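You operate a simulated robot arm through the tools that you are given. There is no shell and no other tool.

Carry out the task below with a simulated two-armed robot. There is one attempt and no reset: what you move stays moved.

Task
Write the job sheet's top job to the purple memory card, put it back, then switch the laptop off.

Only the result counts: the job must be done as asked and must still hold three seconds after the hand-in. Knocking over, shifting, dropping, spilling or breaking anything else fails it. Flat cloth is picked up by pressing the open fingertips on it (5 to 10 N) and closing them slowly along it; thin cloth reads only 2 to 8 mm in the jaws.

Robot
Two 7-joint arms with two-finger parallel grippers on one trunk that stands fixed in place. Base frame: the origin is at the foot of the trunk, x ahead of it, y to its left, z up; the work surface is at about z = 740. Lengths are in mm, angles in degrees, forces in N, time in s.
The left shoulder is at [80, 131, 947], the right one opposite. With the tool pointing down near the work surface each hand reaches from about 400 to 860 mm from the base axis, measured 20 degrees to its own side. Payload 1.57 kg a hand.
Tool frame (each hand has its own): the origin (TCP) lies between the finger pads and is the grasp point; the fingertips stand 30 mm ahead of it; z points along the fingers, y is the line along which they close. Largest opening 110 mm; finger width 24, thickness 12; the body of the gripper, 48 by 112 mm, starts 78 mm behind the TCP.
Orientation is that of the tool frame in the base frame, as a unit quaternion [x, y, z, w]. With the fingers straight down and closing along the base's y, the tool's x points along the base's -x, its y along +y and its z along -z.

Tools
- The arms move only by the tool nudge_tool. It takes "left_steps", "right_steps" or both (then of equal length, played together; a hand with none holds still); each is a list of rows, each an object (a shift or turn left out is 0, a gripper value left out holds the last) with "offset": the shift along the tool's x, y, z in mm, a list of three; "delta_rot": the turn, a rotation vector about the tool's x, y, z in degrees, a list of three; "grip": the closure, from 0 (fully open) to 1 (shut). In form: [{"offset": [dx, dy, dz], "delta_rot": [wx, wy, wz], "grip": grip}, ...]. A call has 1 to 20 rows; each row shifts and turns the commanded pose from where the row before left it, along the tool's axes as they then stand. A row lasts 0.2 s, in which the tool goes at most 50 mm and 8.6 degrees; a call with a longer step from one row to the next is refused whole, and so is a gripper value outside its range. A pose out of reach is approached as far as the arm can. The call stops where the force on the tool passes 40 N (or 10 N more than at its start, if that is more) or the arm is blocked; 0.2 s more then pass. Each finger travels about 108 mm/s and halts on what it meets, pressing with about 43 N; the grip force reading is that of the motor and also rises with nothing between the fingers. The clock runs only during rows and for 0.2 s after the last one: add rows that do not move to give the fingers time. The reply holds the time, the measured pose of the TCP, the force on the tool along the base axes, the opening and the grip force, in the units named above and with some noise, with the torque about the TCP (base axes, N m) and any sound that the robot's microphone picked up.
- Cameras (640 x 400 px; columns grow to the right, rows downward): "scene" is now at [-64.4, 4.5, 1419.3]; the picture's right is [0.10, -0.99, 0.00], its down [-0.66, -0.07, -0.75] and it looks along [0.75, 0.08, -0.66] (base axes); focal length 351 px, centre (320, 200). "left" rides on the left gripper at [70, -16, -141] in its tool frame; the picture's right is [0.23, 0.97, 0.00], its down [-0.86, 0.20, -0.48] and it looks along [-0.47, 0.11, 0.88] (tool axes); focal length 222 px, centre (320, 200). "right" rides on the right gripper at [70, 16, -141] in its tool frame; the picture's right is [-0.23, 0.97, 0.00], its down [-0.86, -0.20, -0.48] and it looks along [-0.47, -0.11, 0.88] (tool axes); focal length 222 px, centre (320, 200). There is no depth. A picture from a camera that has moved, and an enlarged one, comes with that camera's place and axes in the base frame and with its lens. The place of the scene camera against the robot may be out by one fixed shift of up to 12 mm in any direction.
- grab_frame(camera): a new picture of that camera. The clock stands still meanwhile.
- pan_tilt(pan, tilt): turns the head with the scene camera to pan (to the left, within 109 degrees either way) and tilt (down, from -29 to 69), counted from straight ahead of the robot. It gives what a move gives.
- close_up(camera, box): a new picture of the part [left, top, right, bottom] of that camera's present view, enlarged. The clock stands still meanwhile.
- sign_off(): hands the job in; it is judged then, once.

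Places have to be worked out from the pictures, the camera data and where the tool is seen. Open the grippers and draw the arms clear of the work before you hand the job in, unless the task says otherwise.

The tools are called after "Request:" as name(argument=value, ...) on one line, values as JSON. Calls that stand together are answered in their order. nudge_tool: Moves the arms, as the interface text tells. Its arguments: {"type":"object","properties":{"left_steps":{"type":"array"},"right_steps":{"type":"array"}},"required":[]} The other tools are called the same way: pan_tilt (pan, tilt) turns the head that bears the scene camera; grab_frame (camera) takes a picture; close_up (camera, box) takes an enlarged picture of a part of a camera's view; sign_off () hands the job in.

At the start:

```text
time_s: 0.0
left_eef_pos: [552.2, 282.9, 976.8]
left_tcp_rot: [0.0, 1.0, 0.0, 0.0]
left_ft_force: [0.6, -0.6, 0.2]
left_ft_torque: [0.01, -0.01, 0.0]
left_gripper_width: 110.0
left_grip_force: 0.1
right_eef_pos: [453.8, -238.0, 1021.5]
right_tcp_rot: [0.0, 1.0, 0.0, 0.0]
right_ft_force: [-0.4, 0.5, 0.7]
right_ft_torque: [0.0, 0.04, 0.0]
right_gripper_width: 110.2
right_grip_force: 0.0
head pan, tilt (commanded): [6.0, 41.5]
```

scene: 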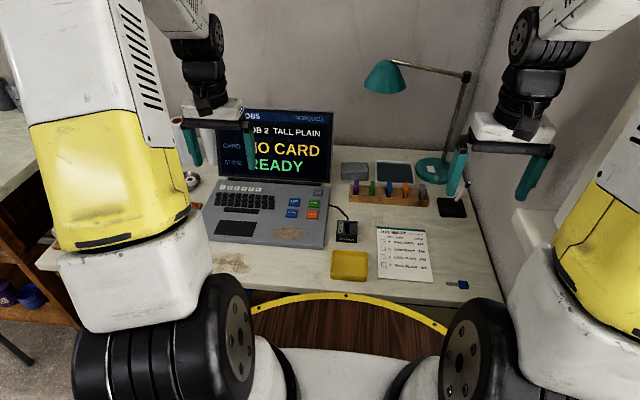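
right: 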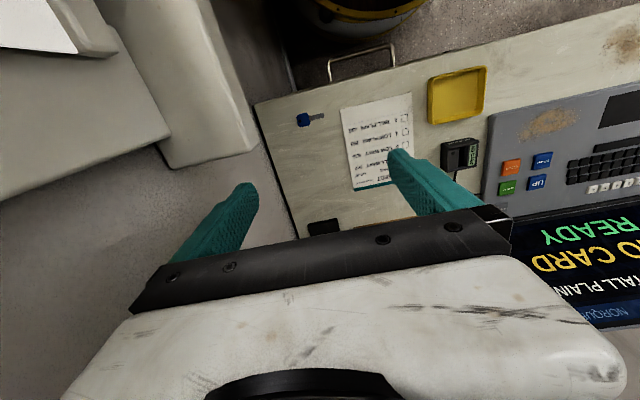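
left: 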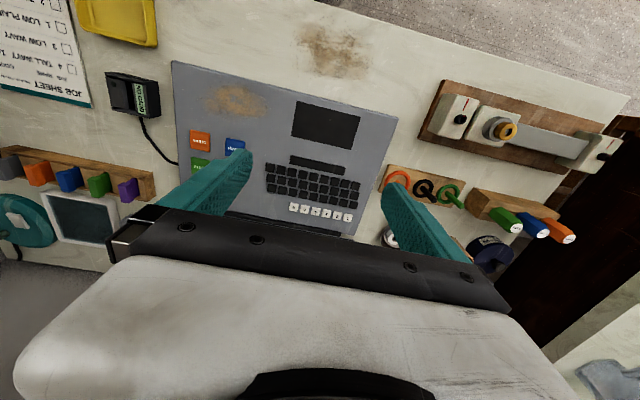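

I'll look closely at the laptop screen, the job sheet, the card rack and the card reader before moving anything.

Request:
close_up(camera="scene", box=[200, 100, 340, 190])

Request:
close_up(camera="scene", box=[200, 170, 340, 260])

Request:
close_up(camera="scene", box=[320, 210, 480, 310])

Request:
close_up(camera="scene", box=[320, 150, 480, 250])

Request:
close_up(camera="left", box=[0, 0, 220, 250])

Request:
close_up(camera="right", box=[320, 60, 640, 260])

```text
4.44 times, centred on (270, 145) of scene
camera zoom: at [-64.4, 4.5, 1419.3], right [0.1, -0.99, 0.0], down [-0.66, -0.07, -0.75], along [0.75, 0.08, -0.66], focal length 1558 px, centre (542, 444)
```

zoom: 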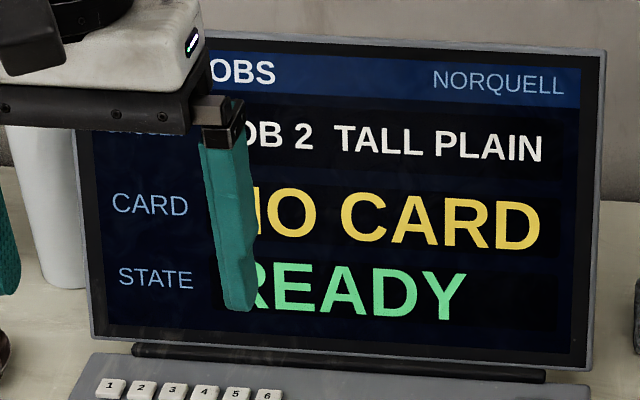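

```text
4.44 times, centred on (270, 215) of scene
camera zoom: at [-64.4, 4.5, 1419.3], right [0.1, -0.99, 0.0], down [-0.66, -0.07, -0.75], along [0.75, 0.08, -0.66], focal length 1558 px, centre (542, 133)
```

zoom: 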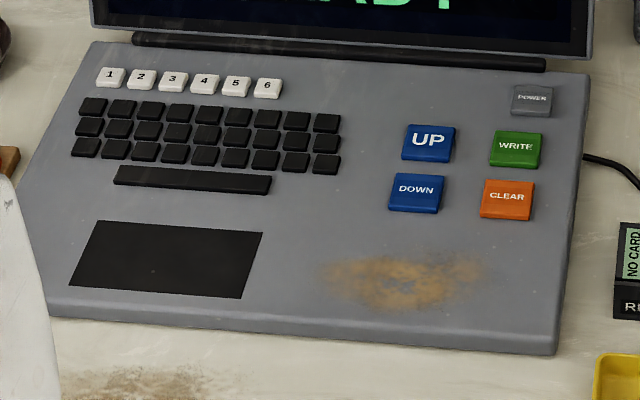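

```text
4.00 times, centred on (400, 260) of scene
camera zoom: at [-64.4, 4.5, 1419.3], right [0.1, -0.99, 0.0], down [-0.66, -0.07, -0.75], along [0.75, 0.08, -0.66], focal length 1402 px, centre (0, -40)
```

zoom: 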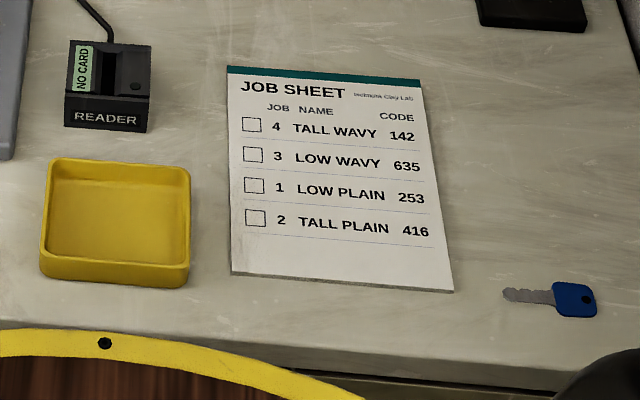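

```text
4.00 times, centred on (400, 200) of scene
camera zoom: at [-64.4, 4.5, 1419.3], right [0.1, -0.99, 0.0], down [-0.66, -0.07, -0.75], along [0.75, 0.08, -0.66], focal length 1402 px, centre (0, 200)
```

zoom: 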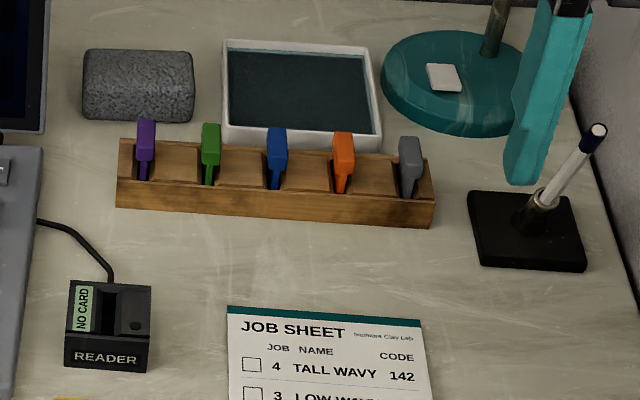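

```text
1.60 times, centred on (110, 125) of left
camera zoom: at [482.2, 266.9, 1118.2], right [-0.23, 0.97, 0.0], down [0.86, 0.2, 0.48], along [0.47, 0.11, -0.88], focal length 355 px, centre (656, 320)
```

zoom: 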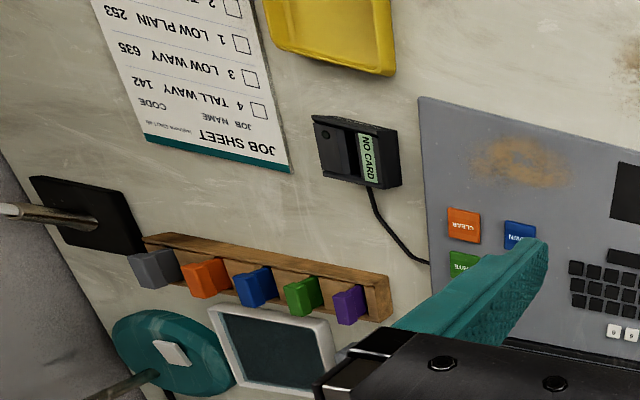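

```text
2.00 times, centred on (480, 160) of right
camera zoom: at [383.4, -219.5, 1162.3], right [0.23, 0.97, 0.0], down [0.86, -0.2, 0.48], along [0.47, -0.11, -0.88], focal length 444 px, centre (0, 280)
```

zoom: 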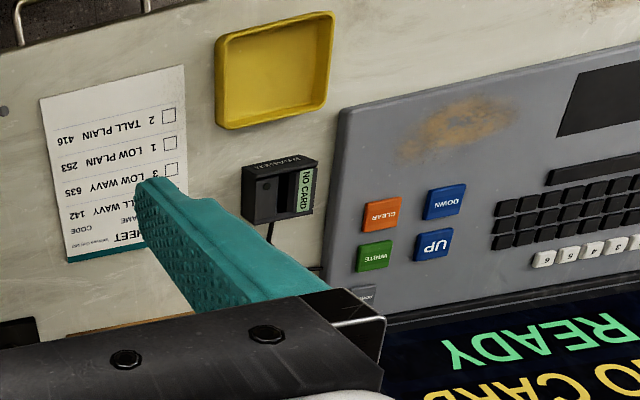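

The sheet's top job is number 4, TALL WAVY (code 142), and the laptop shows job 2 with no card in. The purple card is at the left end of the rack, near x 750, y -17. I'll bring the right hand over the middle so its camera gets a nearer view of the rack, reader and lamp.

Request:
nudge_tool(right_steps=[{"offset": [-20, 30, 8], "grip": 0}, {"offset": [-20, 30, 8]}, {"offset": [-20, 30, 8]}, {"offset": [-20, 30, 8]}, {"offset": [-20, 30, 8]}, {"offset": [-20, 30, 8]}, {"offset": [-20, 30, 8]}])

Request:
grab_frame(camera="right")

Request:
grab_frame(camera="scene")

```text
time_s: 1.6
left_eef_pos: [551.9, 282.3, 977.4]
left_tcp_rot: [-0.001, 1.0, 0.0, 0.0]
left_ft_force: [-0.8, 0.0, 0.4]
left_ft_torque: [0.02, -0.04, -0.03]
left_gripper_width: 110.2
left_grip_force: 0.1
right_eef_pos: [593.2, -28.9, 963.7]
right_tcp_rot: [0.001, 1.0, 0.0, 0.0]
right_ft_force: [0.3, -0.1, -0.7]
right_ft_torque: [0.0, 0.02, -0.01]
right_gripper_width: 109.9
right_grip_force: 0.0
head pan, tilt (commanded): [6.0, 41.5]
```

```text
taken
camera right: at [523.6, -10.7, 1105.1], right [0.23, 0.97, 0.0], down [0.85, -0.2, 0.48], along [0.47, -0.11, -0.88], focal length 222 px, centre (320, 200)
```

right: 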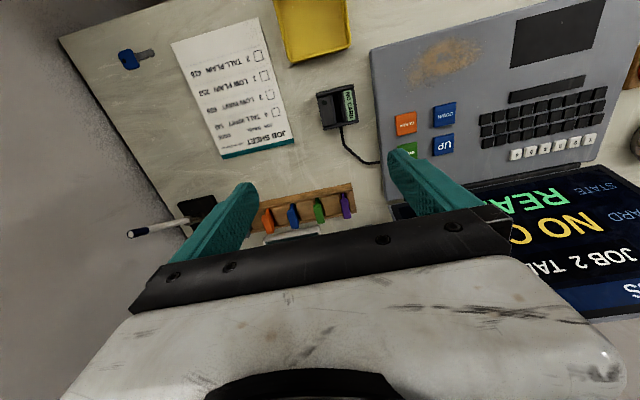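

```text
taken
camera scene: at [-64.6, 4.3, 1419.3], right [0.1, -0.99, 0.0], down [-0.66, -0.07, -0.75], along [0.75, 0.08, -0.66], focal length 351 px, centre (320, 200)
```

scene: 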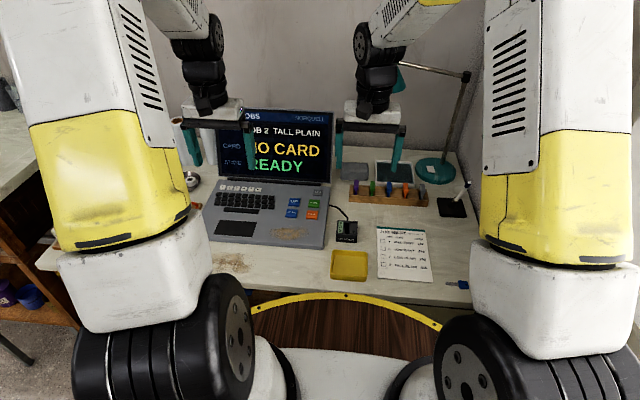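

Request:
close_up(camera="right", box=[230, 150, 390, 250])

Request:
close_up(camera="right", box=[290, 60, 450, 160])

Request:
close_up(camera="scene", box=[330, 50, 480, 210])

```text
4.00 times, centred on (310, 200) of right
camera zoom: at [523.6, -10.7, 1105.1], right [0.23, 0.97, 0.0], down [0.85, -0.2, 0.48], along [0.47, -0.11, -0.88], focal length 888 px, centre (360, 200)
```

zoom: 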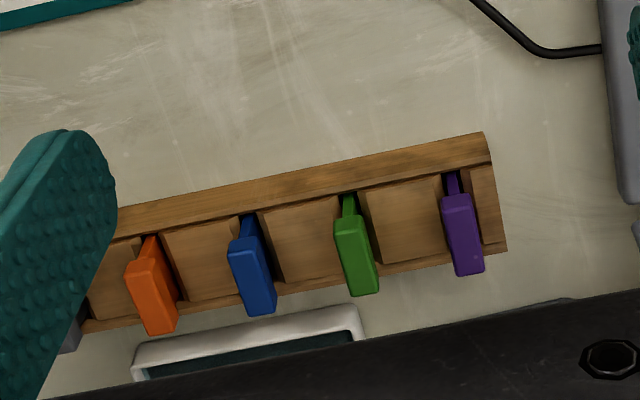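

```text
4.00 times, centred on (370, 110) of right
camera zoom: at [523.6, -10.7, 1105.1], right [0.23, 0.97, 0.0], down [0.85, -0.2, 0.48], along [0.47, -0.11, -0.88], focal length 888 px, centre (120, 560)
```

zoom: 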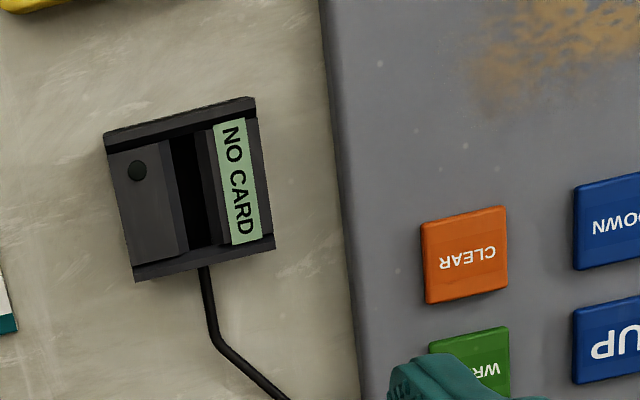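

```text
2.50 times, centred on (405, 130) of scene
camera zoom: at [-64.6, 4.3, 1419.3], right [0.1, -0.99, 0.0], down [-0.66, -0.07, -0.75], along [0.75, 0.08, -0.66], focal length 876 px, centre (108, 375)
```

zoom: 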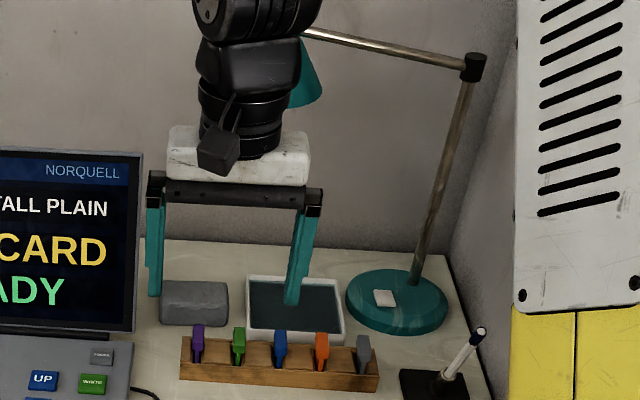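

The cards stand on edge with their width along x, and their handles are about 12 mm thick in y. The lamp head hangs somewhere behind the rack, so I'll tilt the right hand forward to see how far off it is before reaching under it.

Request:
nudge_tool(right_steps=[{"delta_rot": [0, -8, 0]}, {"delta_rot": [0, -8, 0]}, {"delta_rot": [0, -8, 0]}, {"delta_rot": [0, -8, 0]}, {"delta_rot": [0, -8, 0]}, {"delta_rot": [0, -8, 0]}])

Request:
grab_frame(camera="right")

Request:
grab_frame(camera="scene")

```text
time_s: 3.0
left_eef_pos: [551.5, 283.0, 977.0]
left_tcp_rot: [0.0, 1.0, 0.001, 0.0]
left_ft_force: [-0.9, -0.1, 0.0]
left_ft_torque: [0.05, 0.03, 0.02]
left_gripper_width: 109.8
left_grip_force: 0.0
right_eef_pos: [594.4, -27.0, 964.6]
right_tcp_rot: [0.001, 0.913, -0.001, 0.407]
right_ft_force: [1.1, 0.1, -0.3]
right_ft_torque: [0.07, 0.0, 0.01]
right_gripper_width: 110.2
right_grip_force: 0.1
head pan, tilt (commanded): [6.0, 41.5]
```

```text
taken
camera right: at [441.9, -10.3, 1007.5], right [0.15, 0.97, 0.17], down [0.21, -0.2, 0.96], along [0.96, -0.11, -0.24], focal length 222 px, centre (320, 200)
```

right: 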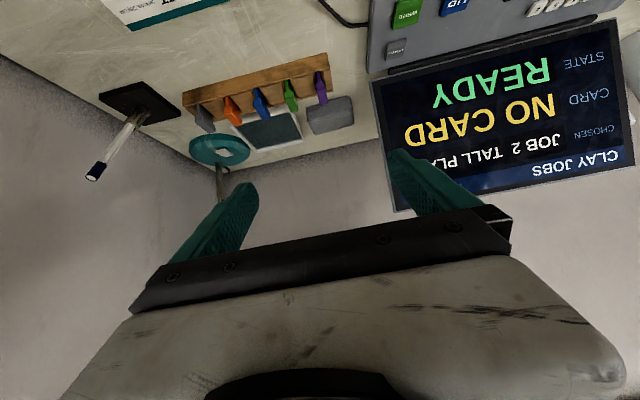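

```text
taken
camera scene: at [-64.3, 4.2, 1419.3], right [0.1, -0.99, 0.0], down [-0.66, -0.07, -0.75], along [0.75, 0.08, -0.66], focal length 351 px, centre (320, 200)
```

scene: 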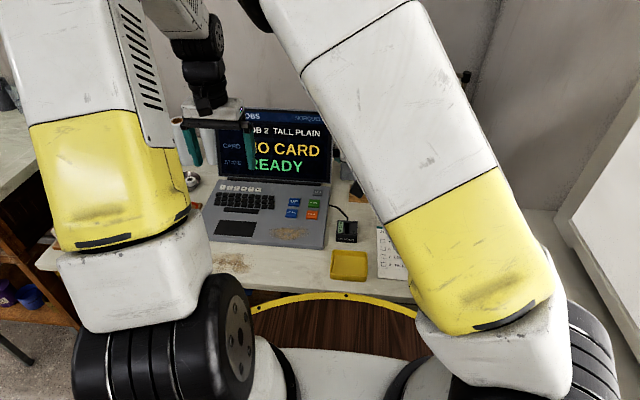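

The lamp head is above this view, hidden behind the palm. I'll lift the tilted hand by 160 mm to bring it between the fingers.

Request:
nudge_tool(right_steps=[{"offset": [-29.7, 0, -26.8]}, {"offset": [-29.7, 0, -26.8]}, {"offset": [-29.7, 0, -26.8]}, {"offset": [-29.7, 0, -26.8]}])

Request:
grab_frame(camera="right")

```text
time_s: 4.0
left_eef_pos: [551.8, 284.4, 976.5]
left_tcp_rot: [0.001, 1.0, 0.0, -0.001]
left_ft_force: [1.6, 0.3, 0.7]
left_ft_torque: [0.0, 0.02, -0.02]
left_gripper_width: 110.1
left_grip_force: 0.1
right_eef_pos: [589.9, -25.2, 1125.5]
right_tcp_rot: [0.0, 0.914, 0.0, 0.406]
right_ft_force: [0.8, -0.3, 0.9]
right_ft_torque: [0.01, 0.04, -0.01]
right_gripper_width: 109.9
right_grip_force: 0.1
head pan, tilt (commanded): [6.0, 41.5]
```

```text
taken
camera right: at [438.8, -9.0, 1168.0], right [0.15, 0.97, 0.17], down [0.22, -0.2, 0.96], along [0.96, -0.11, -0.24], focal length 222 px, centre (320, 200)
```

right: 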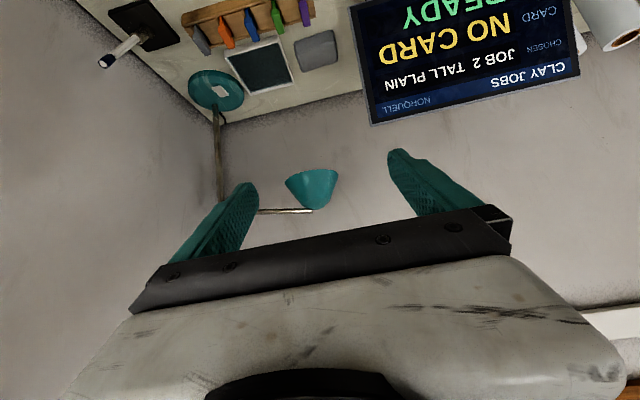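

The lamp head sits at about x 890, y -75, z above 1000, which leaves clear room in front of it for an upright hand at the rack. I'll set the right hand upright again, and bring the closed left hand over the UP button, which I place near (655, 153).

Request:
nudge_tool(right_steps=[{"offset": [29.7, 0, 26.8]}, {"offset": [29.7, 0, 26.8]}, {"offset": [29.7, 0, 26.8]}, {"offset": [29.7, 0, 26.8]}, {"delta_rot": [0, 8, 0]}, {"delta_rot": [0, 8, 0]}, {"delta_rot": [0, 8, 0]}, {"delta_rot": [0, 8, 0]}, {"delta_rot": [0, 8, 0]}, {"delta_rot": [0, 8, 0]}, {"offset": [0, -40, 0]}, {"offset": [0, -40, 0]}], left_steps=[{"grip": 1}, {}, {"offset": [-10, -13, 9.7]}, {"offset": [-10, -13, 9.7]}, {"offset": [-10, -13, 9.7]}, {"offset": [-10, -13, 9.7]}, {"offset": [-10, -13, 9.7]}, {"offset": [-10, -13, 9.7]}, {"offset": [-10, -13, 9.7]}, {"offset": [-10, -13, 9.7]}, {"offset": [-10, -13, 9.7]}, {"offset": [-10, -13, 9.7]}])

Request:
grab_frame(camera="left")

Request:
grab_frame(camera="scene")

Request:
grab_frame(camera="right")

```text
time_s: 6.6
left_eef_pos: [652.7, 153.0, 879.8]
left_tcp_rot: [0.001, 1.0, 0.0, 0.0]
left_ft_force: [-0.6, 0.8, 0.0]
left_ft_torque: [-0.04, 0.03, 0.02]
left_gripper_width: 0.2
left_grip_force: 21.9
right_eef_pos: [591.7, -104.3, 964.6]
right_tcp_rot: [0.0, 1.0, -0.001, -0.001]
right_ft_force: [0.2, 0.8, -0.5]
right_ft_torque: [-0.05, -0.01, -0.04]
right_gripper_width: 110.0
right_grip_force: 0.1
head pan, tilt (commanded): [6.0, 41.5]
```

```text
taken
camera left: at [581.5, 136.6, 1020.8], right [-0.23, 0.97, 0.0], down [0.86, 0.2, 0.48], along [0.47, 0.11, -0.88], focal length 222 px, centre (320, 200)
```

left: 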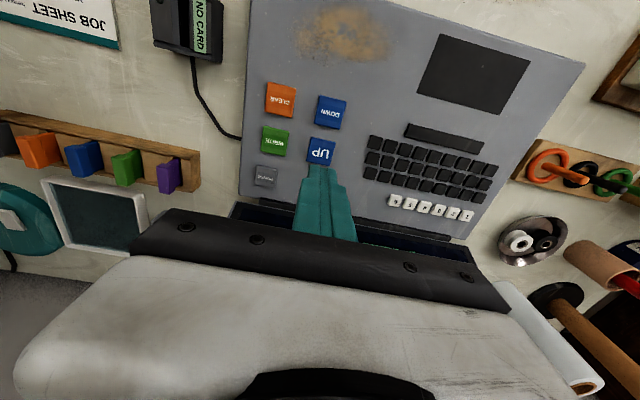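

```text
taken
camera scene: at [-64.4, 5.0, 1419.3], right [0.1, -0.99, 0.0], down [-0.66, -0.07, -0.75], along [0.75, 0.08, -0.66], focal length 351 px, centre (320, 200)
```

scene: 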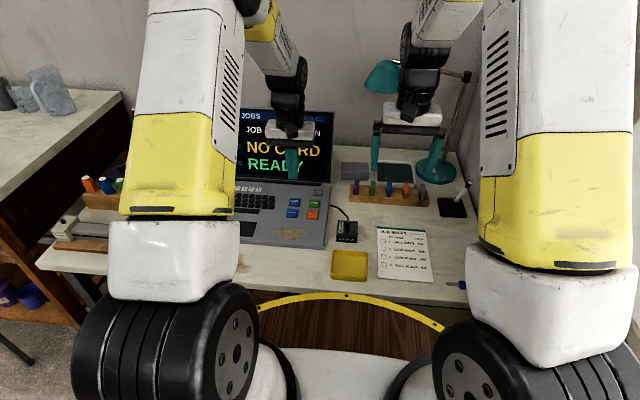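

```text
taken
camera right: at [521.9, -87.6, 1105.6], right [0.23, 0.97, 0.0], down [0.86, -0.2, 0.48], along [0.46, -0.11, -0.88], focal length 222 px, centre (320, 200)
```

right: 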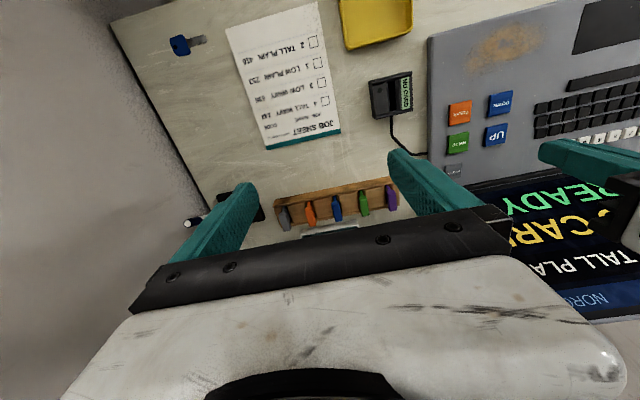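

Now a close-up from the left wrist camera to locate the button centres precisely.

Request:
close_up(camera="left", box=[240, 70, 400, 170])

Request:
close_up(camera="left", box=[110, 110, 290, 222])

Request:
close_up(camera="right", box=[260, 150, 420, 250])

Request:
close_up(camera="right", box=[360, 50, 520, 150])

```text
4.00 times, centred on (320, 120) of left
camera zoom: at [581.5, 136.6, 1020.8], right [-0.23, 0.97, 0.0], down [0.86, 0.2, 0.48], along [0.47, 0.11, -0.88], focal length 888 px, centre (320, 520)
```

zoom: 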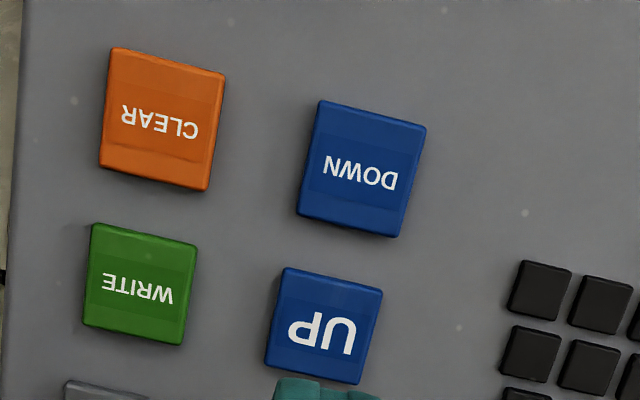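

```text
3.56 times, centred on (200, 166) of left
camera zoom: at [581.5, 136.6, 1020.8], right [-0.23, 0.97, 0.0], down [0.86, 0.2, 0.48], along [0.47, 0.11, -0.88], focal length 790 px, centre (747, 321)
```

zoom: 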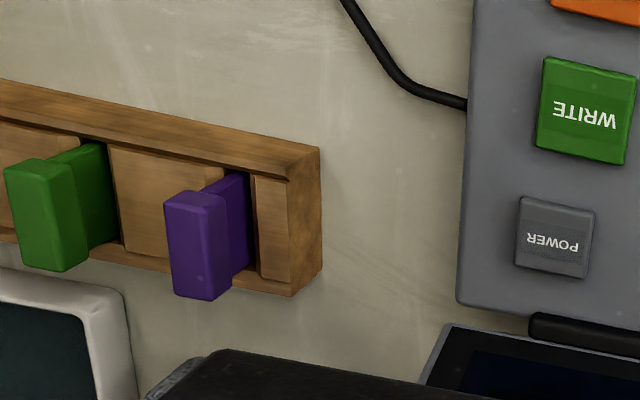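

```text
4.00 times, centred on (340, 200) of right
camera zoom: at [521.9, -87.6, 1105.6], right [0.23, 0.97, 0.0], down [0.86, -0.2, 0.48], along [0.46, -0.11, -0.88], focal length 888 px, centre (240, 200)
```

zoom: 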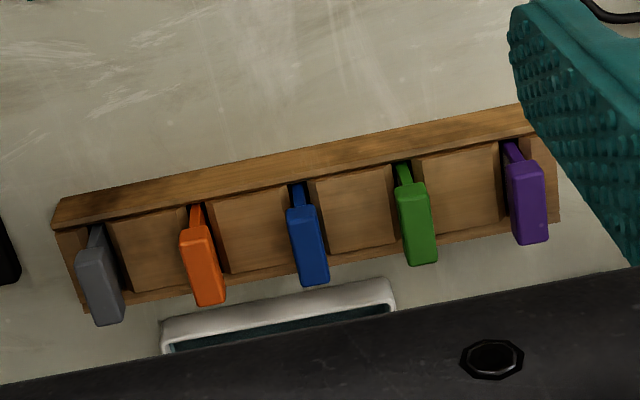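

```text
4.00 times, centred on (440, 100) of right
camera zoom: at [521.9, -87.6, 1105.6], right [0.23, 0.97, 0.0], down [0.86, -0.2, 0.48], along [0.46, -0.11, -0.88], focal length 888 px, centre (-160, 600)
```

zoom: 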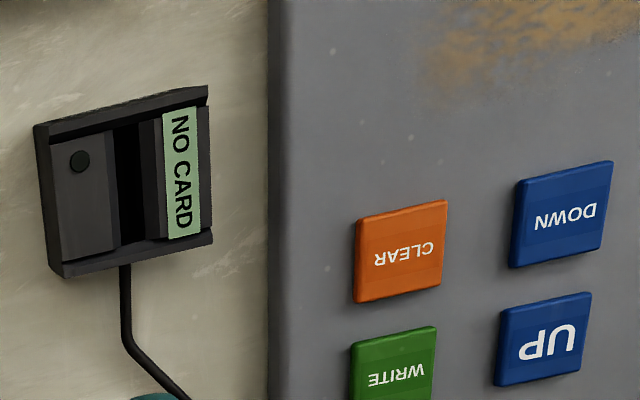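

From the left close-up UP is at (656.5, 155.5), DOWN (611.5, 155.5), WRITE (657, 101), CLEAR (612, 100) and POWER (704, 95). I'll centre on UP and go down to about 25 mm above it.

Request:
nudge_tool(left_steps=[{"offset": [-3.5, 2.5, 15]}, {"offset": [0, 0, 15]}, {"offset": [0, 0, 15]}, {"offset": [0, 0, 12]}])

Request:
close_up(camera="left", box=[240, 70, 400, 220])

```text
time_s: 7.6
left_eef_pos: [655.0, 156.9, 822.7]
left_tcp_rot: [-0.001, 1.0, 0.0, 0.0]
left_ft_force: [0.5, -0.5, -0.6]
left_ft_torque: [0.01, 0.01, -0.03]
left_gripper_width: 0.1
left_grip_force: 21.1
right_eef_pos: [591.7, -104.7, 964.2]
right_tcp_rot: [0.0, 1.0, -0.001, 0.0]
right_ft_force: [0.0, -0.4, 0.0]
right_ft_torque: [-0.03, 0.03, 0.01]
right_gripper_width: 109.9
right_grip_force: 0.1
head pan, tilt (commanded): [6.0, 41.5]
```

```text
2.67 times, centred on (320, 145) of left
camera zoom: at [585.3, 139.8, 964.0], right [-0.23, 0.97, 0.0], down [0.86, 0.2, 0.48], along [0.47, 0.11, -0.88], focal length 592 px, centre (320, 347)
```

zoom: 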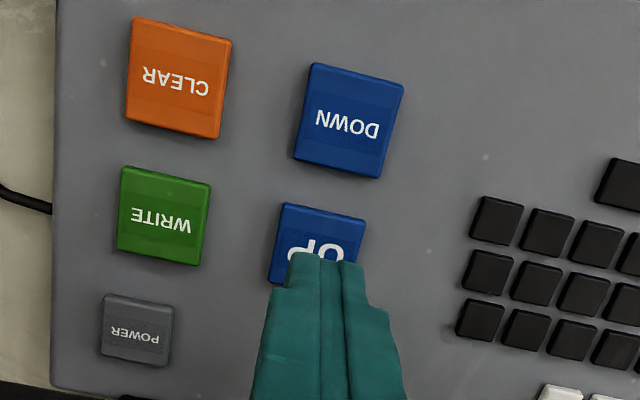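

The tips are over UP, centred to within 2 mm. I'll creep down in small steps until it clicks.

Request:
nudge_tool(left_steps=[{"offset": [0, -1, 5]}, {"offset": [0, 0, 5]}, {"offset": [0, 0, 4]}, {"offset": [0, 0, 3]}, {"offset": [0, 0, 3]}])

```text
time_s: 8.8
left_eef_pos: [654.6, 155.4, 804.0]
left_tcp_rot: [0.0, 1.0, 0.0, 0.001]
left_ft_force: [-0.4, 0.0, -1.1]
left_ft_torque: [-0.02, -0.01, 0.04]
left_gripper_width: 0.0
left_grip_force: 21.8
right_eef_pos: [591.8, -104.8, 963.8]
right_tcp_rot: [0.0, 1.0, -0.001, -0.001]
right_ft_force: [-0.4, 0.4, 0.1]
right_ft_torque: [0.02, 0.0, 0.0]
right_gripper_width: 110.0
right_grip_force: 0.1
head pan, tilt (commanded): [6.0, 41.5]
```

The tip is at z ≈ 774 with no contact yet, so I'll go on in 2 mm steps.

Request:
nudge_tool(left_steps=[{"offset": [0, 0, 2]}, {"offset": [0, 0, 2]}, {"offset": [0, 0, 2]}])

```text
time_s: 9.6
left_eef_pos: [656.8, 155.1, 797.6]
left_tcp_rot: [0.0, 1.0, 0.0, 0.0]
left_ft_force: [0.3, 0.5, -0.4]
left_ft_torque: [0.01, 0.0, -0.03]
left_gripper_width: 0.0
left_grip_force: 21.4
right_eef_pos: [592.0, -105.4, 964.9]
right_tcp_rot: [0.0, 1.0, 0.001, -0.001]
right_ft_force: [1.0, 0.7, 0.1]
right_ft_torque: [-0.02, 0.03, 0.03]
right_gripper_width: 110.3
right_grip_force: 0.0
head pan, tilt (commanded): [6.0, 41.5]
```

Still no contact with the tip at z ≈ 768, so I'll keep creeping.

Request:
nudge_tool(left_steps=[{"offset": [0, 0, 2]}, {"offset": [0, 0, 2]}])

```text
time_s: 10.2
left_eef_pos: [656.4, 154.0, 794.6]
left_tcp_rot: [0.0, 1.0, 0.0, 0.0]
left_ft_force: [0.5, 0.4, -1.0]
left_ft_torque: [0.01, -0.02, 0.0]
left_gripper_width: 0.0
left_grip_force: 21.1
right_eef_pos: [592.8, -104.7, 964.3]
right_tcp_rot: [0.0, 1.0, -0.001, 0.0]
right_ft_force: [0.2, -0.1, 0.5]
right_ft_torque: [0.0, 0.04, 0.01]
right_gripper_width: 110.1
right_grip_force: 0.0
head pan, tilt (commanded): [6.0, 41.5]
```

No contact yet with the tip at about 764, so I'll take two more steps.

Request:
nudge_tool(left_steps=[{"offset": [0, 0, 2]}, {"offset": [0, 0, 1.5]}])

```text
time_s: 10.8
left_eef_pos: [657.0, 153.8, 790.4]
left_tcp_rot: [0.0, 1.0, 0.0, -0.001]
left_ft_force: [-1.2, 1.0, 2.0]
left_ft_torque: [0.0, 0.03, 0.01]
left_gripper_width: 0.1
left_grip_force: 21.1
right_eef_pos: [592.4, -104.2, 963.1]
right_tcp_rot: [-0.001, 1.0, 0.0, 0.0]
right_ft_force: [0.0, -0.7, 0.1]
right_ft_torque: [0.01, -0.01, 0.03]
right_gripper_width: 110.1
right_grip_force: 0.0
head pan, tilt (commanded): [6.0, 41.5]
heard: click
```

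A click was heard at TCP z ≈ 790 with only 2 N of force. I'll back off 15 mm and read the screen.

Request:
nudge_tool(left_steps=[{"offset": [0, 0, -8]}, {"offset": [0, 0, -8]}])

Request:
close_up(camera="scene", box=[220, 95, 350, 185])

Request:
close_up(camera="right", box=[440, 150, 640, 340])

```text
time_s: 11.4
left_eef_pos: [656.6, 154.8, 806.3]
left_tcp_rot: [0.0, 1.0, 0.0, 0.0]
left_ft_force: [0.7, 0.1, -0.8]
left_ft_torque: [0.0, -0.02, -0.02]
left_gripper_width: 0.0
left_grip_force: 21.7
right_eef_pos: [592.7, -105.8, 964.0]
right_tcp_rot: [0.0, 1.0, 0.0, -0.001]
right_ft_force: [0.2, 0.3, -0.6]
right_ft_torque: [-0.02, 0.01, 0.03]
right_gripper_width: 110.0
right_grip_force: 0.0
head pan, tilt (commanded): [6.0, 41.5]
```

```text
4.44 times, centred on (285, 140) of scene
camera zoom: at [-64.3, 4.5, 1419.3], right [0.1, -0.99, 0.0], down [-0.66, -0.07, -0.75], along [0.75, 0.08, -0.66], focal length 1558 px, centre (476, 467)
```

zoom: 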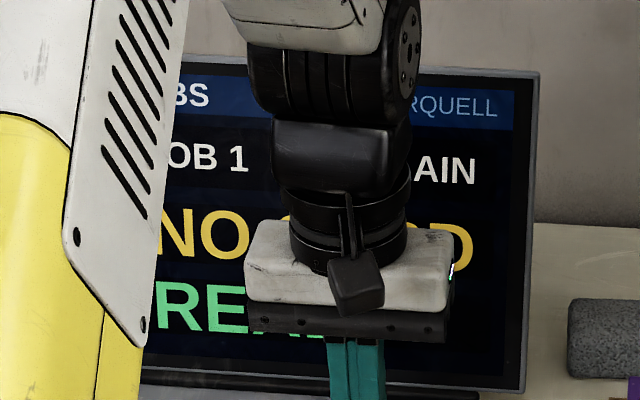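

```text
2.11 times, centred on (540, 245) of right
camera zoom: at [522.1, -88.1, 1105.5], right [0.23, 0.97, 0.0], down [0.86, -0.2, 0.48], along [0.47, -0.11, -0.88], focal length 468 px, centre (-143, 105)
```

zoom: 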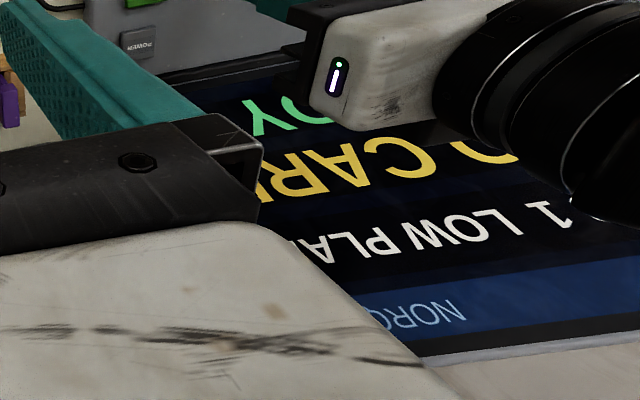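

The screen went from job 2 to job 1, LOW PLAIN. I'll press UP once more, in the same place, and see whether the list wraps to job 4.

Request:
nudge_tool(left_steps=[{"offset": [0, 0, 8]}, {"offset": [0, 0, 5]}, {"offset": [0, 0, 3]}, {"offset": [0, 0, 0]}, {"offset": [0, 0, -8]}, {"offset": [0, 0, -8]}])

Request:
close_up(camera="scene", box=[220, 95, 350, 185])

Request:
close_up(camera="right", box=[440, 150, 640, 340])

```text
time_s: 12.8
left_eef_pos: [656.3, 153.9, 805.9]
left_tcp_rot: [0.001, 1.0, -0.001, 0.0]
left_ft_force: [0.4, 0.2, -0.5]
left_ft_torque: [0.02, 0.0, -0.02]
left_gripper_width: 0.0
left_grip_force: 21.7
right_eef_pos: [591.8, -105.6, 963.6]
right_tcp_rot: [0.0, 1.0, 0.0, 0.0]
right_ft_force: [0.1, 0.9, 0.1]
right_ft_torque: [0.01, -0.01, 0.0]
right_gripper_width: 110.0
right_grip_force: 0.1
head pan, tilt (commanded): [6.0, 41.5]
heard: click
```

```text
4.44 times, centred on (285, 140) of scene
camera zoom: at [-64.3, 4.5, 1419.3], right [0.1, -0.99, 0.0], down [-0.66, -0.07, -0.75], along [0.75, 0.08, -0.66], focal length 1558 px, centre (476, 467)
```

zoom: 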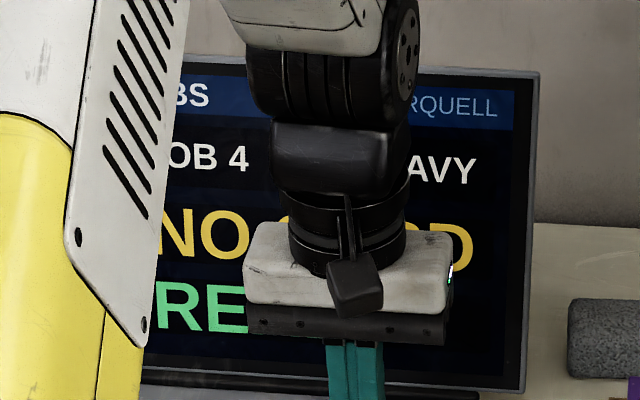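

```text
2.11 times, centred on (540, 245) of right
camera zoom: at [522.0, -88.1, 1105.5], right [0.23, 0.97, 0.0], down [0.86, -0.2, 0.48], along [0.47, -0.11, -0.88], focal length 468 px, centre (-143, 105)
```

zoom: 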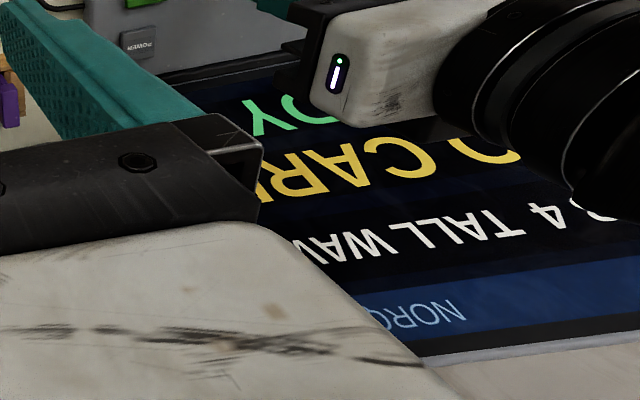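

Job 4 TALL WAVY is now selected. Before clearing the left hand away, I'll use its camera once more on the purple card and the reader to fix their positions.

Request:
close_up(camera="left", box=[40, 130, 200, 250])

Request:
grab_frame(camera="left")

```text
3.33 times, centred on (120, 190) of left
camera zoom: at [585.5, 137.7, 947.1], right [-0.23, 0.97, 0.0], down [0.86, 0.2, 0.48], along [0.47, 0.11, -0.88], focal length 740 px, centre (987, 233)
```

zoom: 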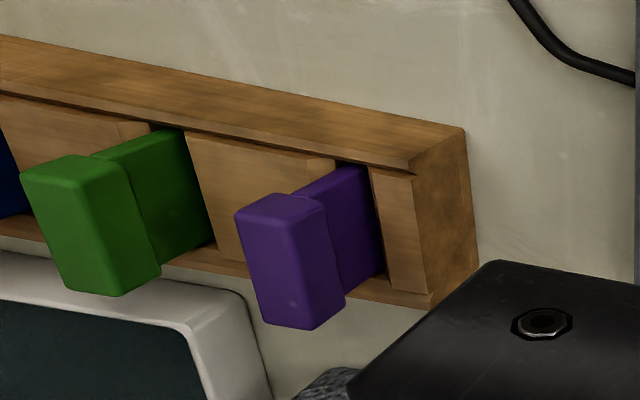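

```text
taken
camera left: at [585.5, 137.7, 947.1], right [-0.23, 0.97, 0.0], down [0.86, 0.2, 0.48], along [0.47, 0.11, -0.88], focal length 222 px, centre (320, 200)
```

left: 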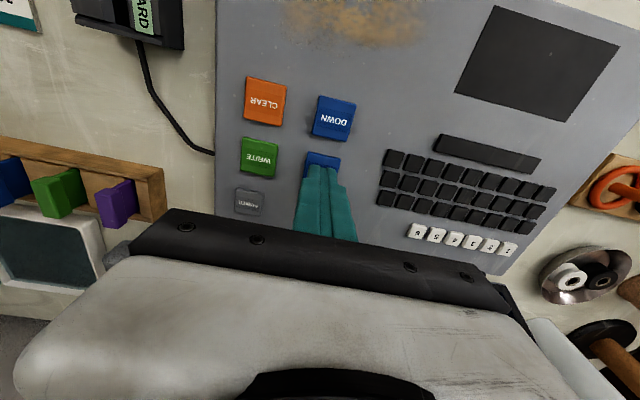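

Request:
close_up(camera="left", box=[90, 170, 150, 220])

Request:
close_up(camera="left", box=[60, 0, 220, 60])

Request:
close_up(camera="scene", box=[340, 175, 380, 205])

Request:
close_up(camera="scene", box=[325, 205, 375, 255])

```text
8.00 times, centred on (120, 195) of left
camera zoom: at [585.5, 137.7, 947.1], right [-0.23, 0.97, 0.0], down [0.86, 0.2, 0.48], along [0.47, 0.11, -0.88], focal length 1777 px, centre (1920, 240)
```

zoom: 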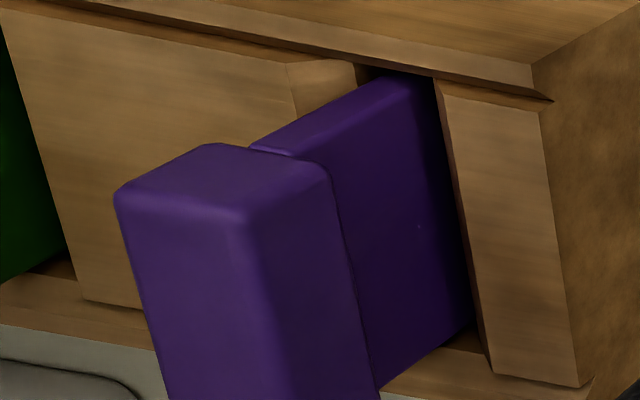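

```text
4.00 times, centred on (140, 30) of left
camera zoom: at [585.5, 137.7, 947.1], right [-0.23, 0.97, 0.0], down [0.86, 0.2, 0.48], along [0.47, 0.11, -0.88], focal length 888 px, centre (1040, 880)
```

zoom: 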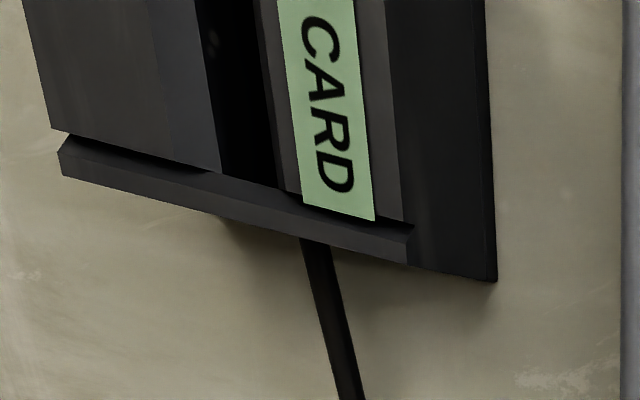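

```text
13.33 times, centred on (360, 190) of scene
camera zoom: at [-64.3, 4.5, 1419.3], right [0.1, -0.99, 0.0], down [-0.66, -0.07, -0.75], along [0.75, 0.08, -0.66], focal length 4674 px, centre (-213, 333)
```

zoom: 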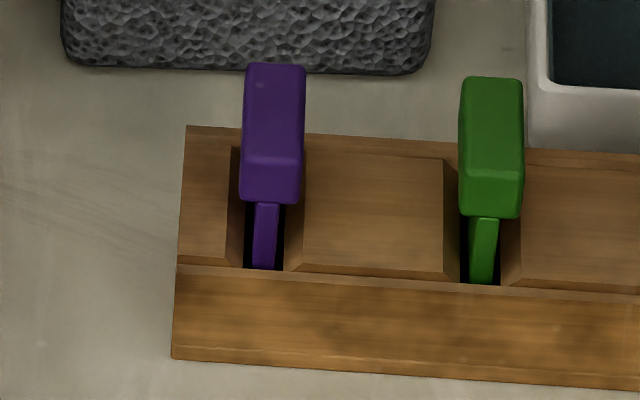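

```text
8.00 times, centred on (350, 230) of scene
camera zoom: at [-64.3, 4.5, 1419.3], right [0.1, -0.99, 0.0], down [-0.66, -0.07, -0.75], along [0.75, 0.08, -0.66], focal length 2804 px, centre (80, -40)
```

zoom: 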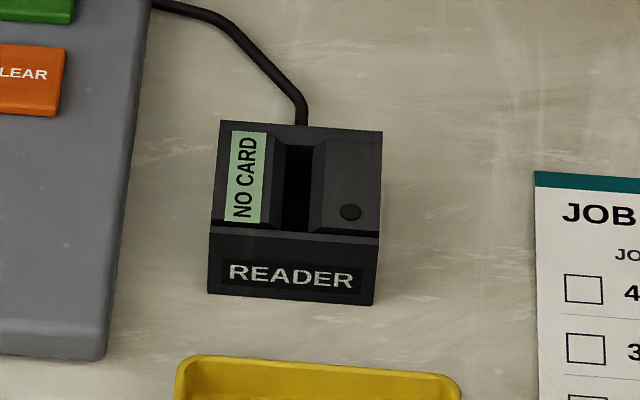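

The purple handle is about 12 mm thick and 12 mm tall, at x 705–737, y ≈ -12, with its top at z ≈ 792. It stands clear of the rack top at z ≈ 767, and the reader slot is near (567, 6). I'll send the left hand back to its start area and bring the right hand, part closed, above the purple card.

Request:
nudge_tool(left_steps=[{"offset": [0, 0, -30]}, {"offset": [16, 20, -30]}, {"offset": [20, 27, -30]}, {"offset": [20, 27, -30]}, {"offset": [20, 27, -20]}, {"offset": [20, 27, -10]}, {}], right_steps=[{"grip": 0.6}, {"offset": [-21.5, 15.5, 10]}, {"offset": [-21.5, 15.5, 10]}, {"offset": [-21.5, 15.5, 15]}, {"offset": [-21.5, 15.5, 15]}, {"offset": [-21.5, 15.5, 20]}, {"offset": [-21.5, 15.5, 20]}])

Request:
grab_frame(camera="right")

Request:
grab_frame(camera="scene")

```text
time_s: 14.4
left_eef_pos: [559.8, 282.0, 960.5]
left_tcp_rot: [0.0, 1.0, -0.001, 0.0]
left_ft_force: [0.7, -0.7, 0.5]
left_ft_torque: [0.01, -0.02, 0.03]
left_gripper_width: 0.0
left_grip_force: 21.4
right_eef_pos: [721.5, -14.4, 876.2]
right_tcp_rot: [0.001, 1.0, 0.0, -0.001]
right_ft_force: [-0.1, 0.0, 0.0]
right_ft_torque: [0.01, 0.0, 0.0]
right_gripper_width: 44.0
right_grip_force: 0.1
head pan, tilt (commanded): [6.0, 41.5]
```

```text
taken
camera right: at [651.2, 2.5, 1016.8], right [0.23, 0.97, 0.0], down [0.85, -0.2, 0.48], along [0.47, -0.11, -0.88], focal length 222 px, centre (320, 200)
```

right: 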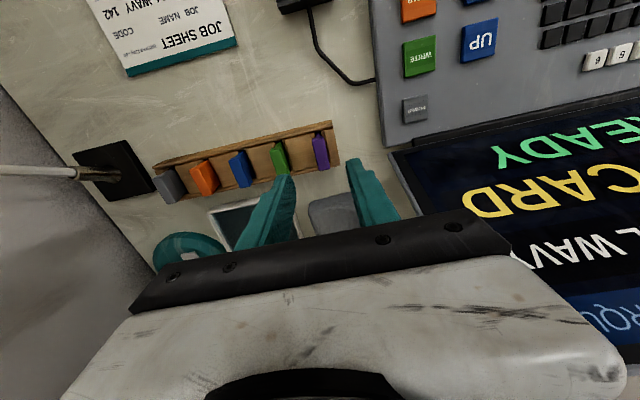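

```text
taken
camera scene: at [-64.7, 4.4, 1419.3], right [0.1, -0.99, 0.0], down [-0.66, -0.07, -0.75], along [0.75, 0.08, -0.66], focal length 351 px, centre (320, 200)
```

scene: 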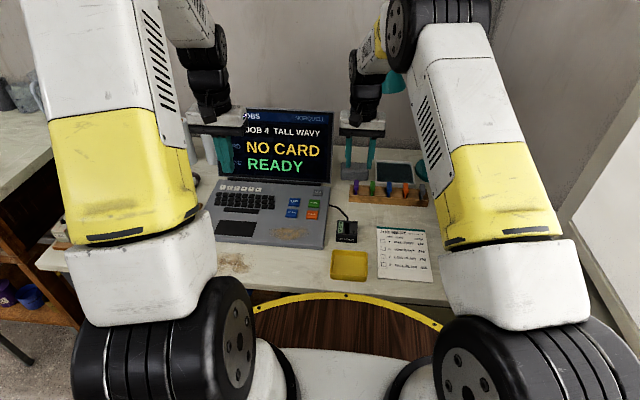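

Request:
close_up(camera="right", box=[270, 120, 390, 200])

Request:
close_up(camera="scene", box=[335, 100, 415, 210])

Request:
close_up(camera="scene", box=[220, 100, 340, 180])

```text
5.00 times, centred on (330, 160) of right
camera zoom: at [651.2, 2.5, 1016.8], right [0.23, 0.97, 0.0], down [0.85, -0.2, 0.48], along [0.47, -0.11, -0.88], focal length 1111 px, centre (270, 400)
```

zoom: 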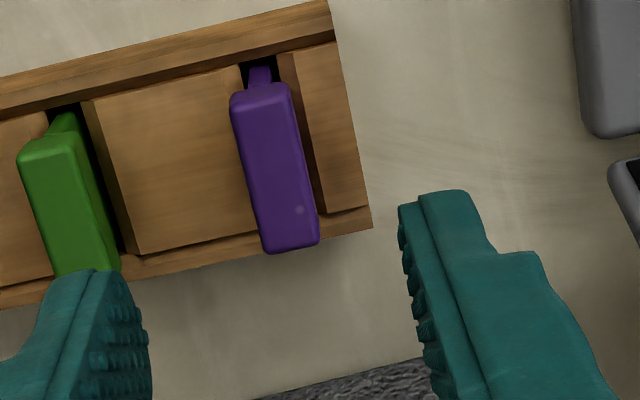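

```text
3.64 times, centred on (375, 155) of scene
camera zoom: at [-64.7, 4.4, 1419.3], right [0.1, -0.99, 0.0], down [-0.66, -0.07, -0.75], along [0.75, 0.08, -0.66], focal length 1275 px, centre (120, 364)
```

zoom: 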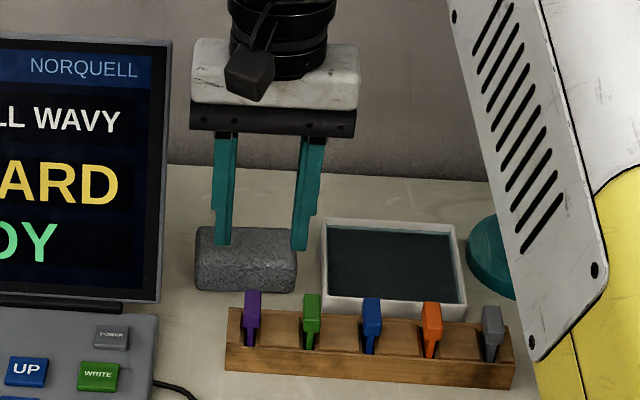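

```text
5.00 times, centred on (280, 140) of scene
camera zoom: at [-64.7, 4.4, 1419.3], right [0.1, -0.99, 0.0], down [-0.66, -0.07, -0.75], along [0.75, 0.08, -0.66], focal length 1753 px, centre (520, 500)
```

zoom: 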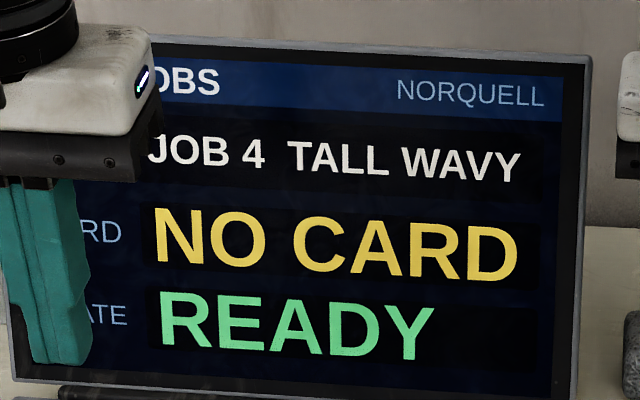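

The purple handle's centre projects to about (721, -12.6), almost exactly under the tool axis, and the green handle is 44 mm to the right. I'll narrow the opening to 34 mm so the outer finger clears the green card, and go down to about 12 mm above the grasp height.

Request:
nudge_tool(right_steps=[{"grip": 0.69}, {"offset": [0, 1, 15]}, {"offset": [0, 0, 15]}, {"offset": [0, 0, 15]}, {"offset": [0, 0, 10]}, {"offset": [0, 0, 6]}])

Request:
close_up(camera="right", box=[260, 120, 380, 220])

Request:
close_up(camera="scene", box=[335, 150, 395, 210])

```text
time_s: 15.8
left_eef_pos: [559.7, 281.9, 959.0]
left_tcp_rot: [0.0, 1.0, -0.001, 0.0]
left_ft_force: [0.0, 0.5, 0.1]
left_ft_torque: [-0.03, -0.02, 0.0]
left_gripper_width: 0.3
left_grip_force: 21.2
right_eef_pos: [722.6, -12.9, 813.5]
right_tcp_rot: [0.0, 1.0, 0.0, 0.0]
right_ft_force: [0.4, -0.3, -0.2]
right_ft_torque: [-0.01, 0.02, -0.02]
right_gripper_width: 34.1
right_grip_force: 0.0
head pan, tilt (commanded): [6.0, 41.5]
```

```text
4.00 times, centred on (320, 170) of right
camera zoom: at [652.9, 4.6, 955.6], right [0.23, 0.97, 0.0], down [0.86, -0.2, 0.48], along [0.47, -0.11, -0.88], focal length 888 px, centre (320, 320)
```

zoom: 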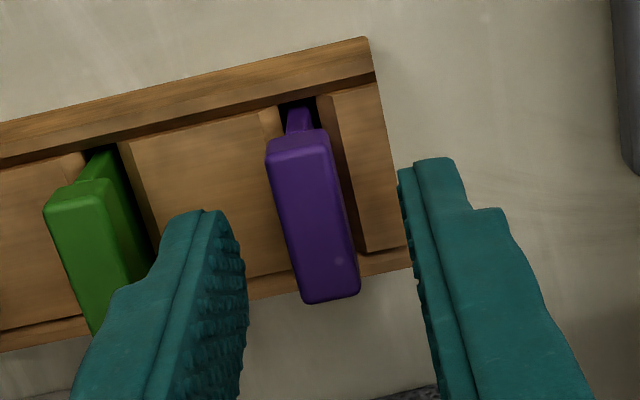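

```text
6.67 times, centred on (365, 180) of scene
camera zoom: at [-64.3, 4.6, 1419.3], right [0.1, -0.99, 0.0], down [-0.66, -0.07, -0.75], along [0.75, 0.08, -0.66], focal length 2337 px, centre (20, 333)
```

zoom: 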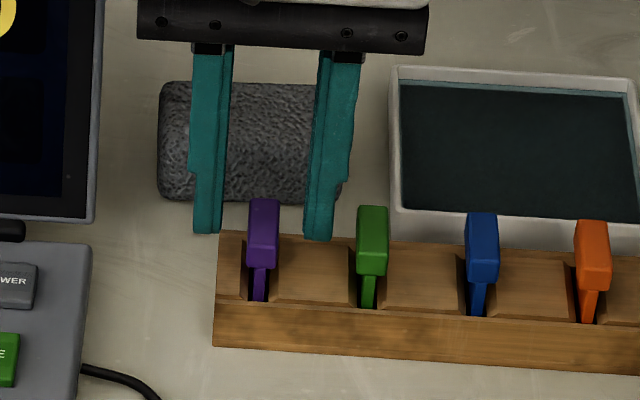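

The card sits midway between the fingers in both views. I'll go down the last 11 mm in small steps, watching for contact with the rack top at about 767.

Request:
nudge_tool(right_steps=[{"offset": [0, 0, 4]}, {"offset": [0, 0, 4]}, {"offset": [0, 0, 3]}])

Request:
close_up(camera="scene", box=[335, 170, 385, 210])

Request:
close_up(camera="left", box=[0, 60, 200, 260])

```text
time_s: 16.6
left_eef_pos: [560.2, 281.4, 958.4]
left_tcp_rot: [0.0, 1.0, 0.0, 0.0]
left_ft_force: [-0.2, 0.5, 0.0]
left_ft_torque: [0.06, 0.01, 0.01]
left_gripper_width: 0.0
left_grip_force: 21.7
right_eef_pos: [722.2, -12.7, 802.8]
right_tcp_rot: [0.0, 1.0, 0.0, -0.001]
right_ft_force: [0.0, 0.5, -0.2]
right_ft_torque: [0.02, -0.01, -0.04]
right_gripper_width: 34.2
right_grip_force: 0.2
head pan, tilt (commanded): [6.0, 41.5]
```

```text
10.00 times, centred on (360, 190) of scene
camera zoom: at [-64.3, 4.6, 1419.3], right [0.1, -0.99, 0.0], down [-0.66, -0.07, -0.75], along [0.75, 0.08, -0.66], focal length 3506 px, centre (-80, 300)
```

zoom: 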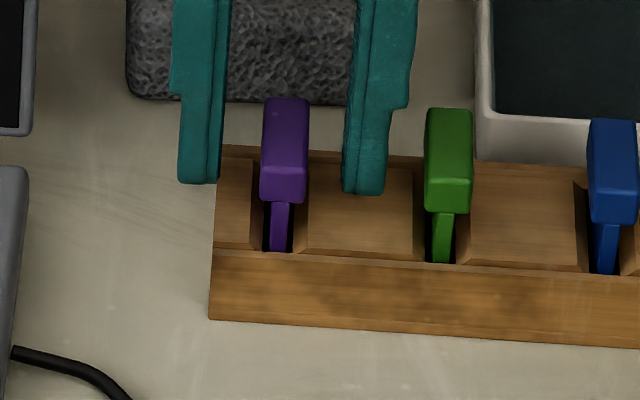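

```text
2.00 times, centred on (100, 160) of left
camera zoom: at [489.9, 265.1, 1099.9], right [-0.23, 0.97, 0.0], down [0.86, 0.2, 0.48], along [0.47, 0.11, -0.88], focal length 444 px, centre (760, 280)
```

zoom: 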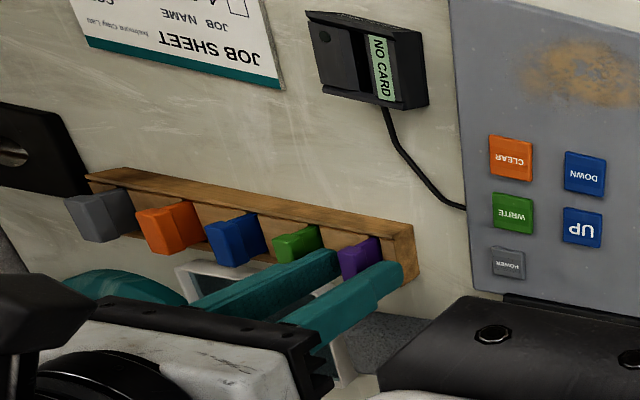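

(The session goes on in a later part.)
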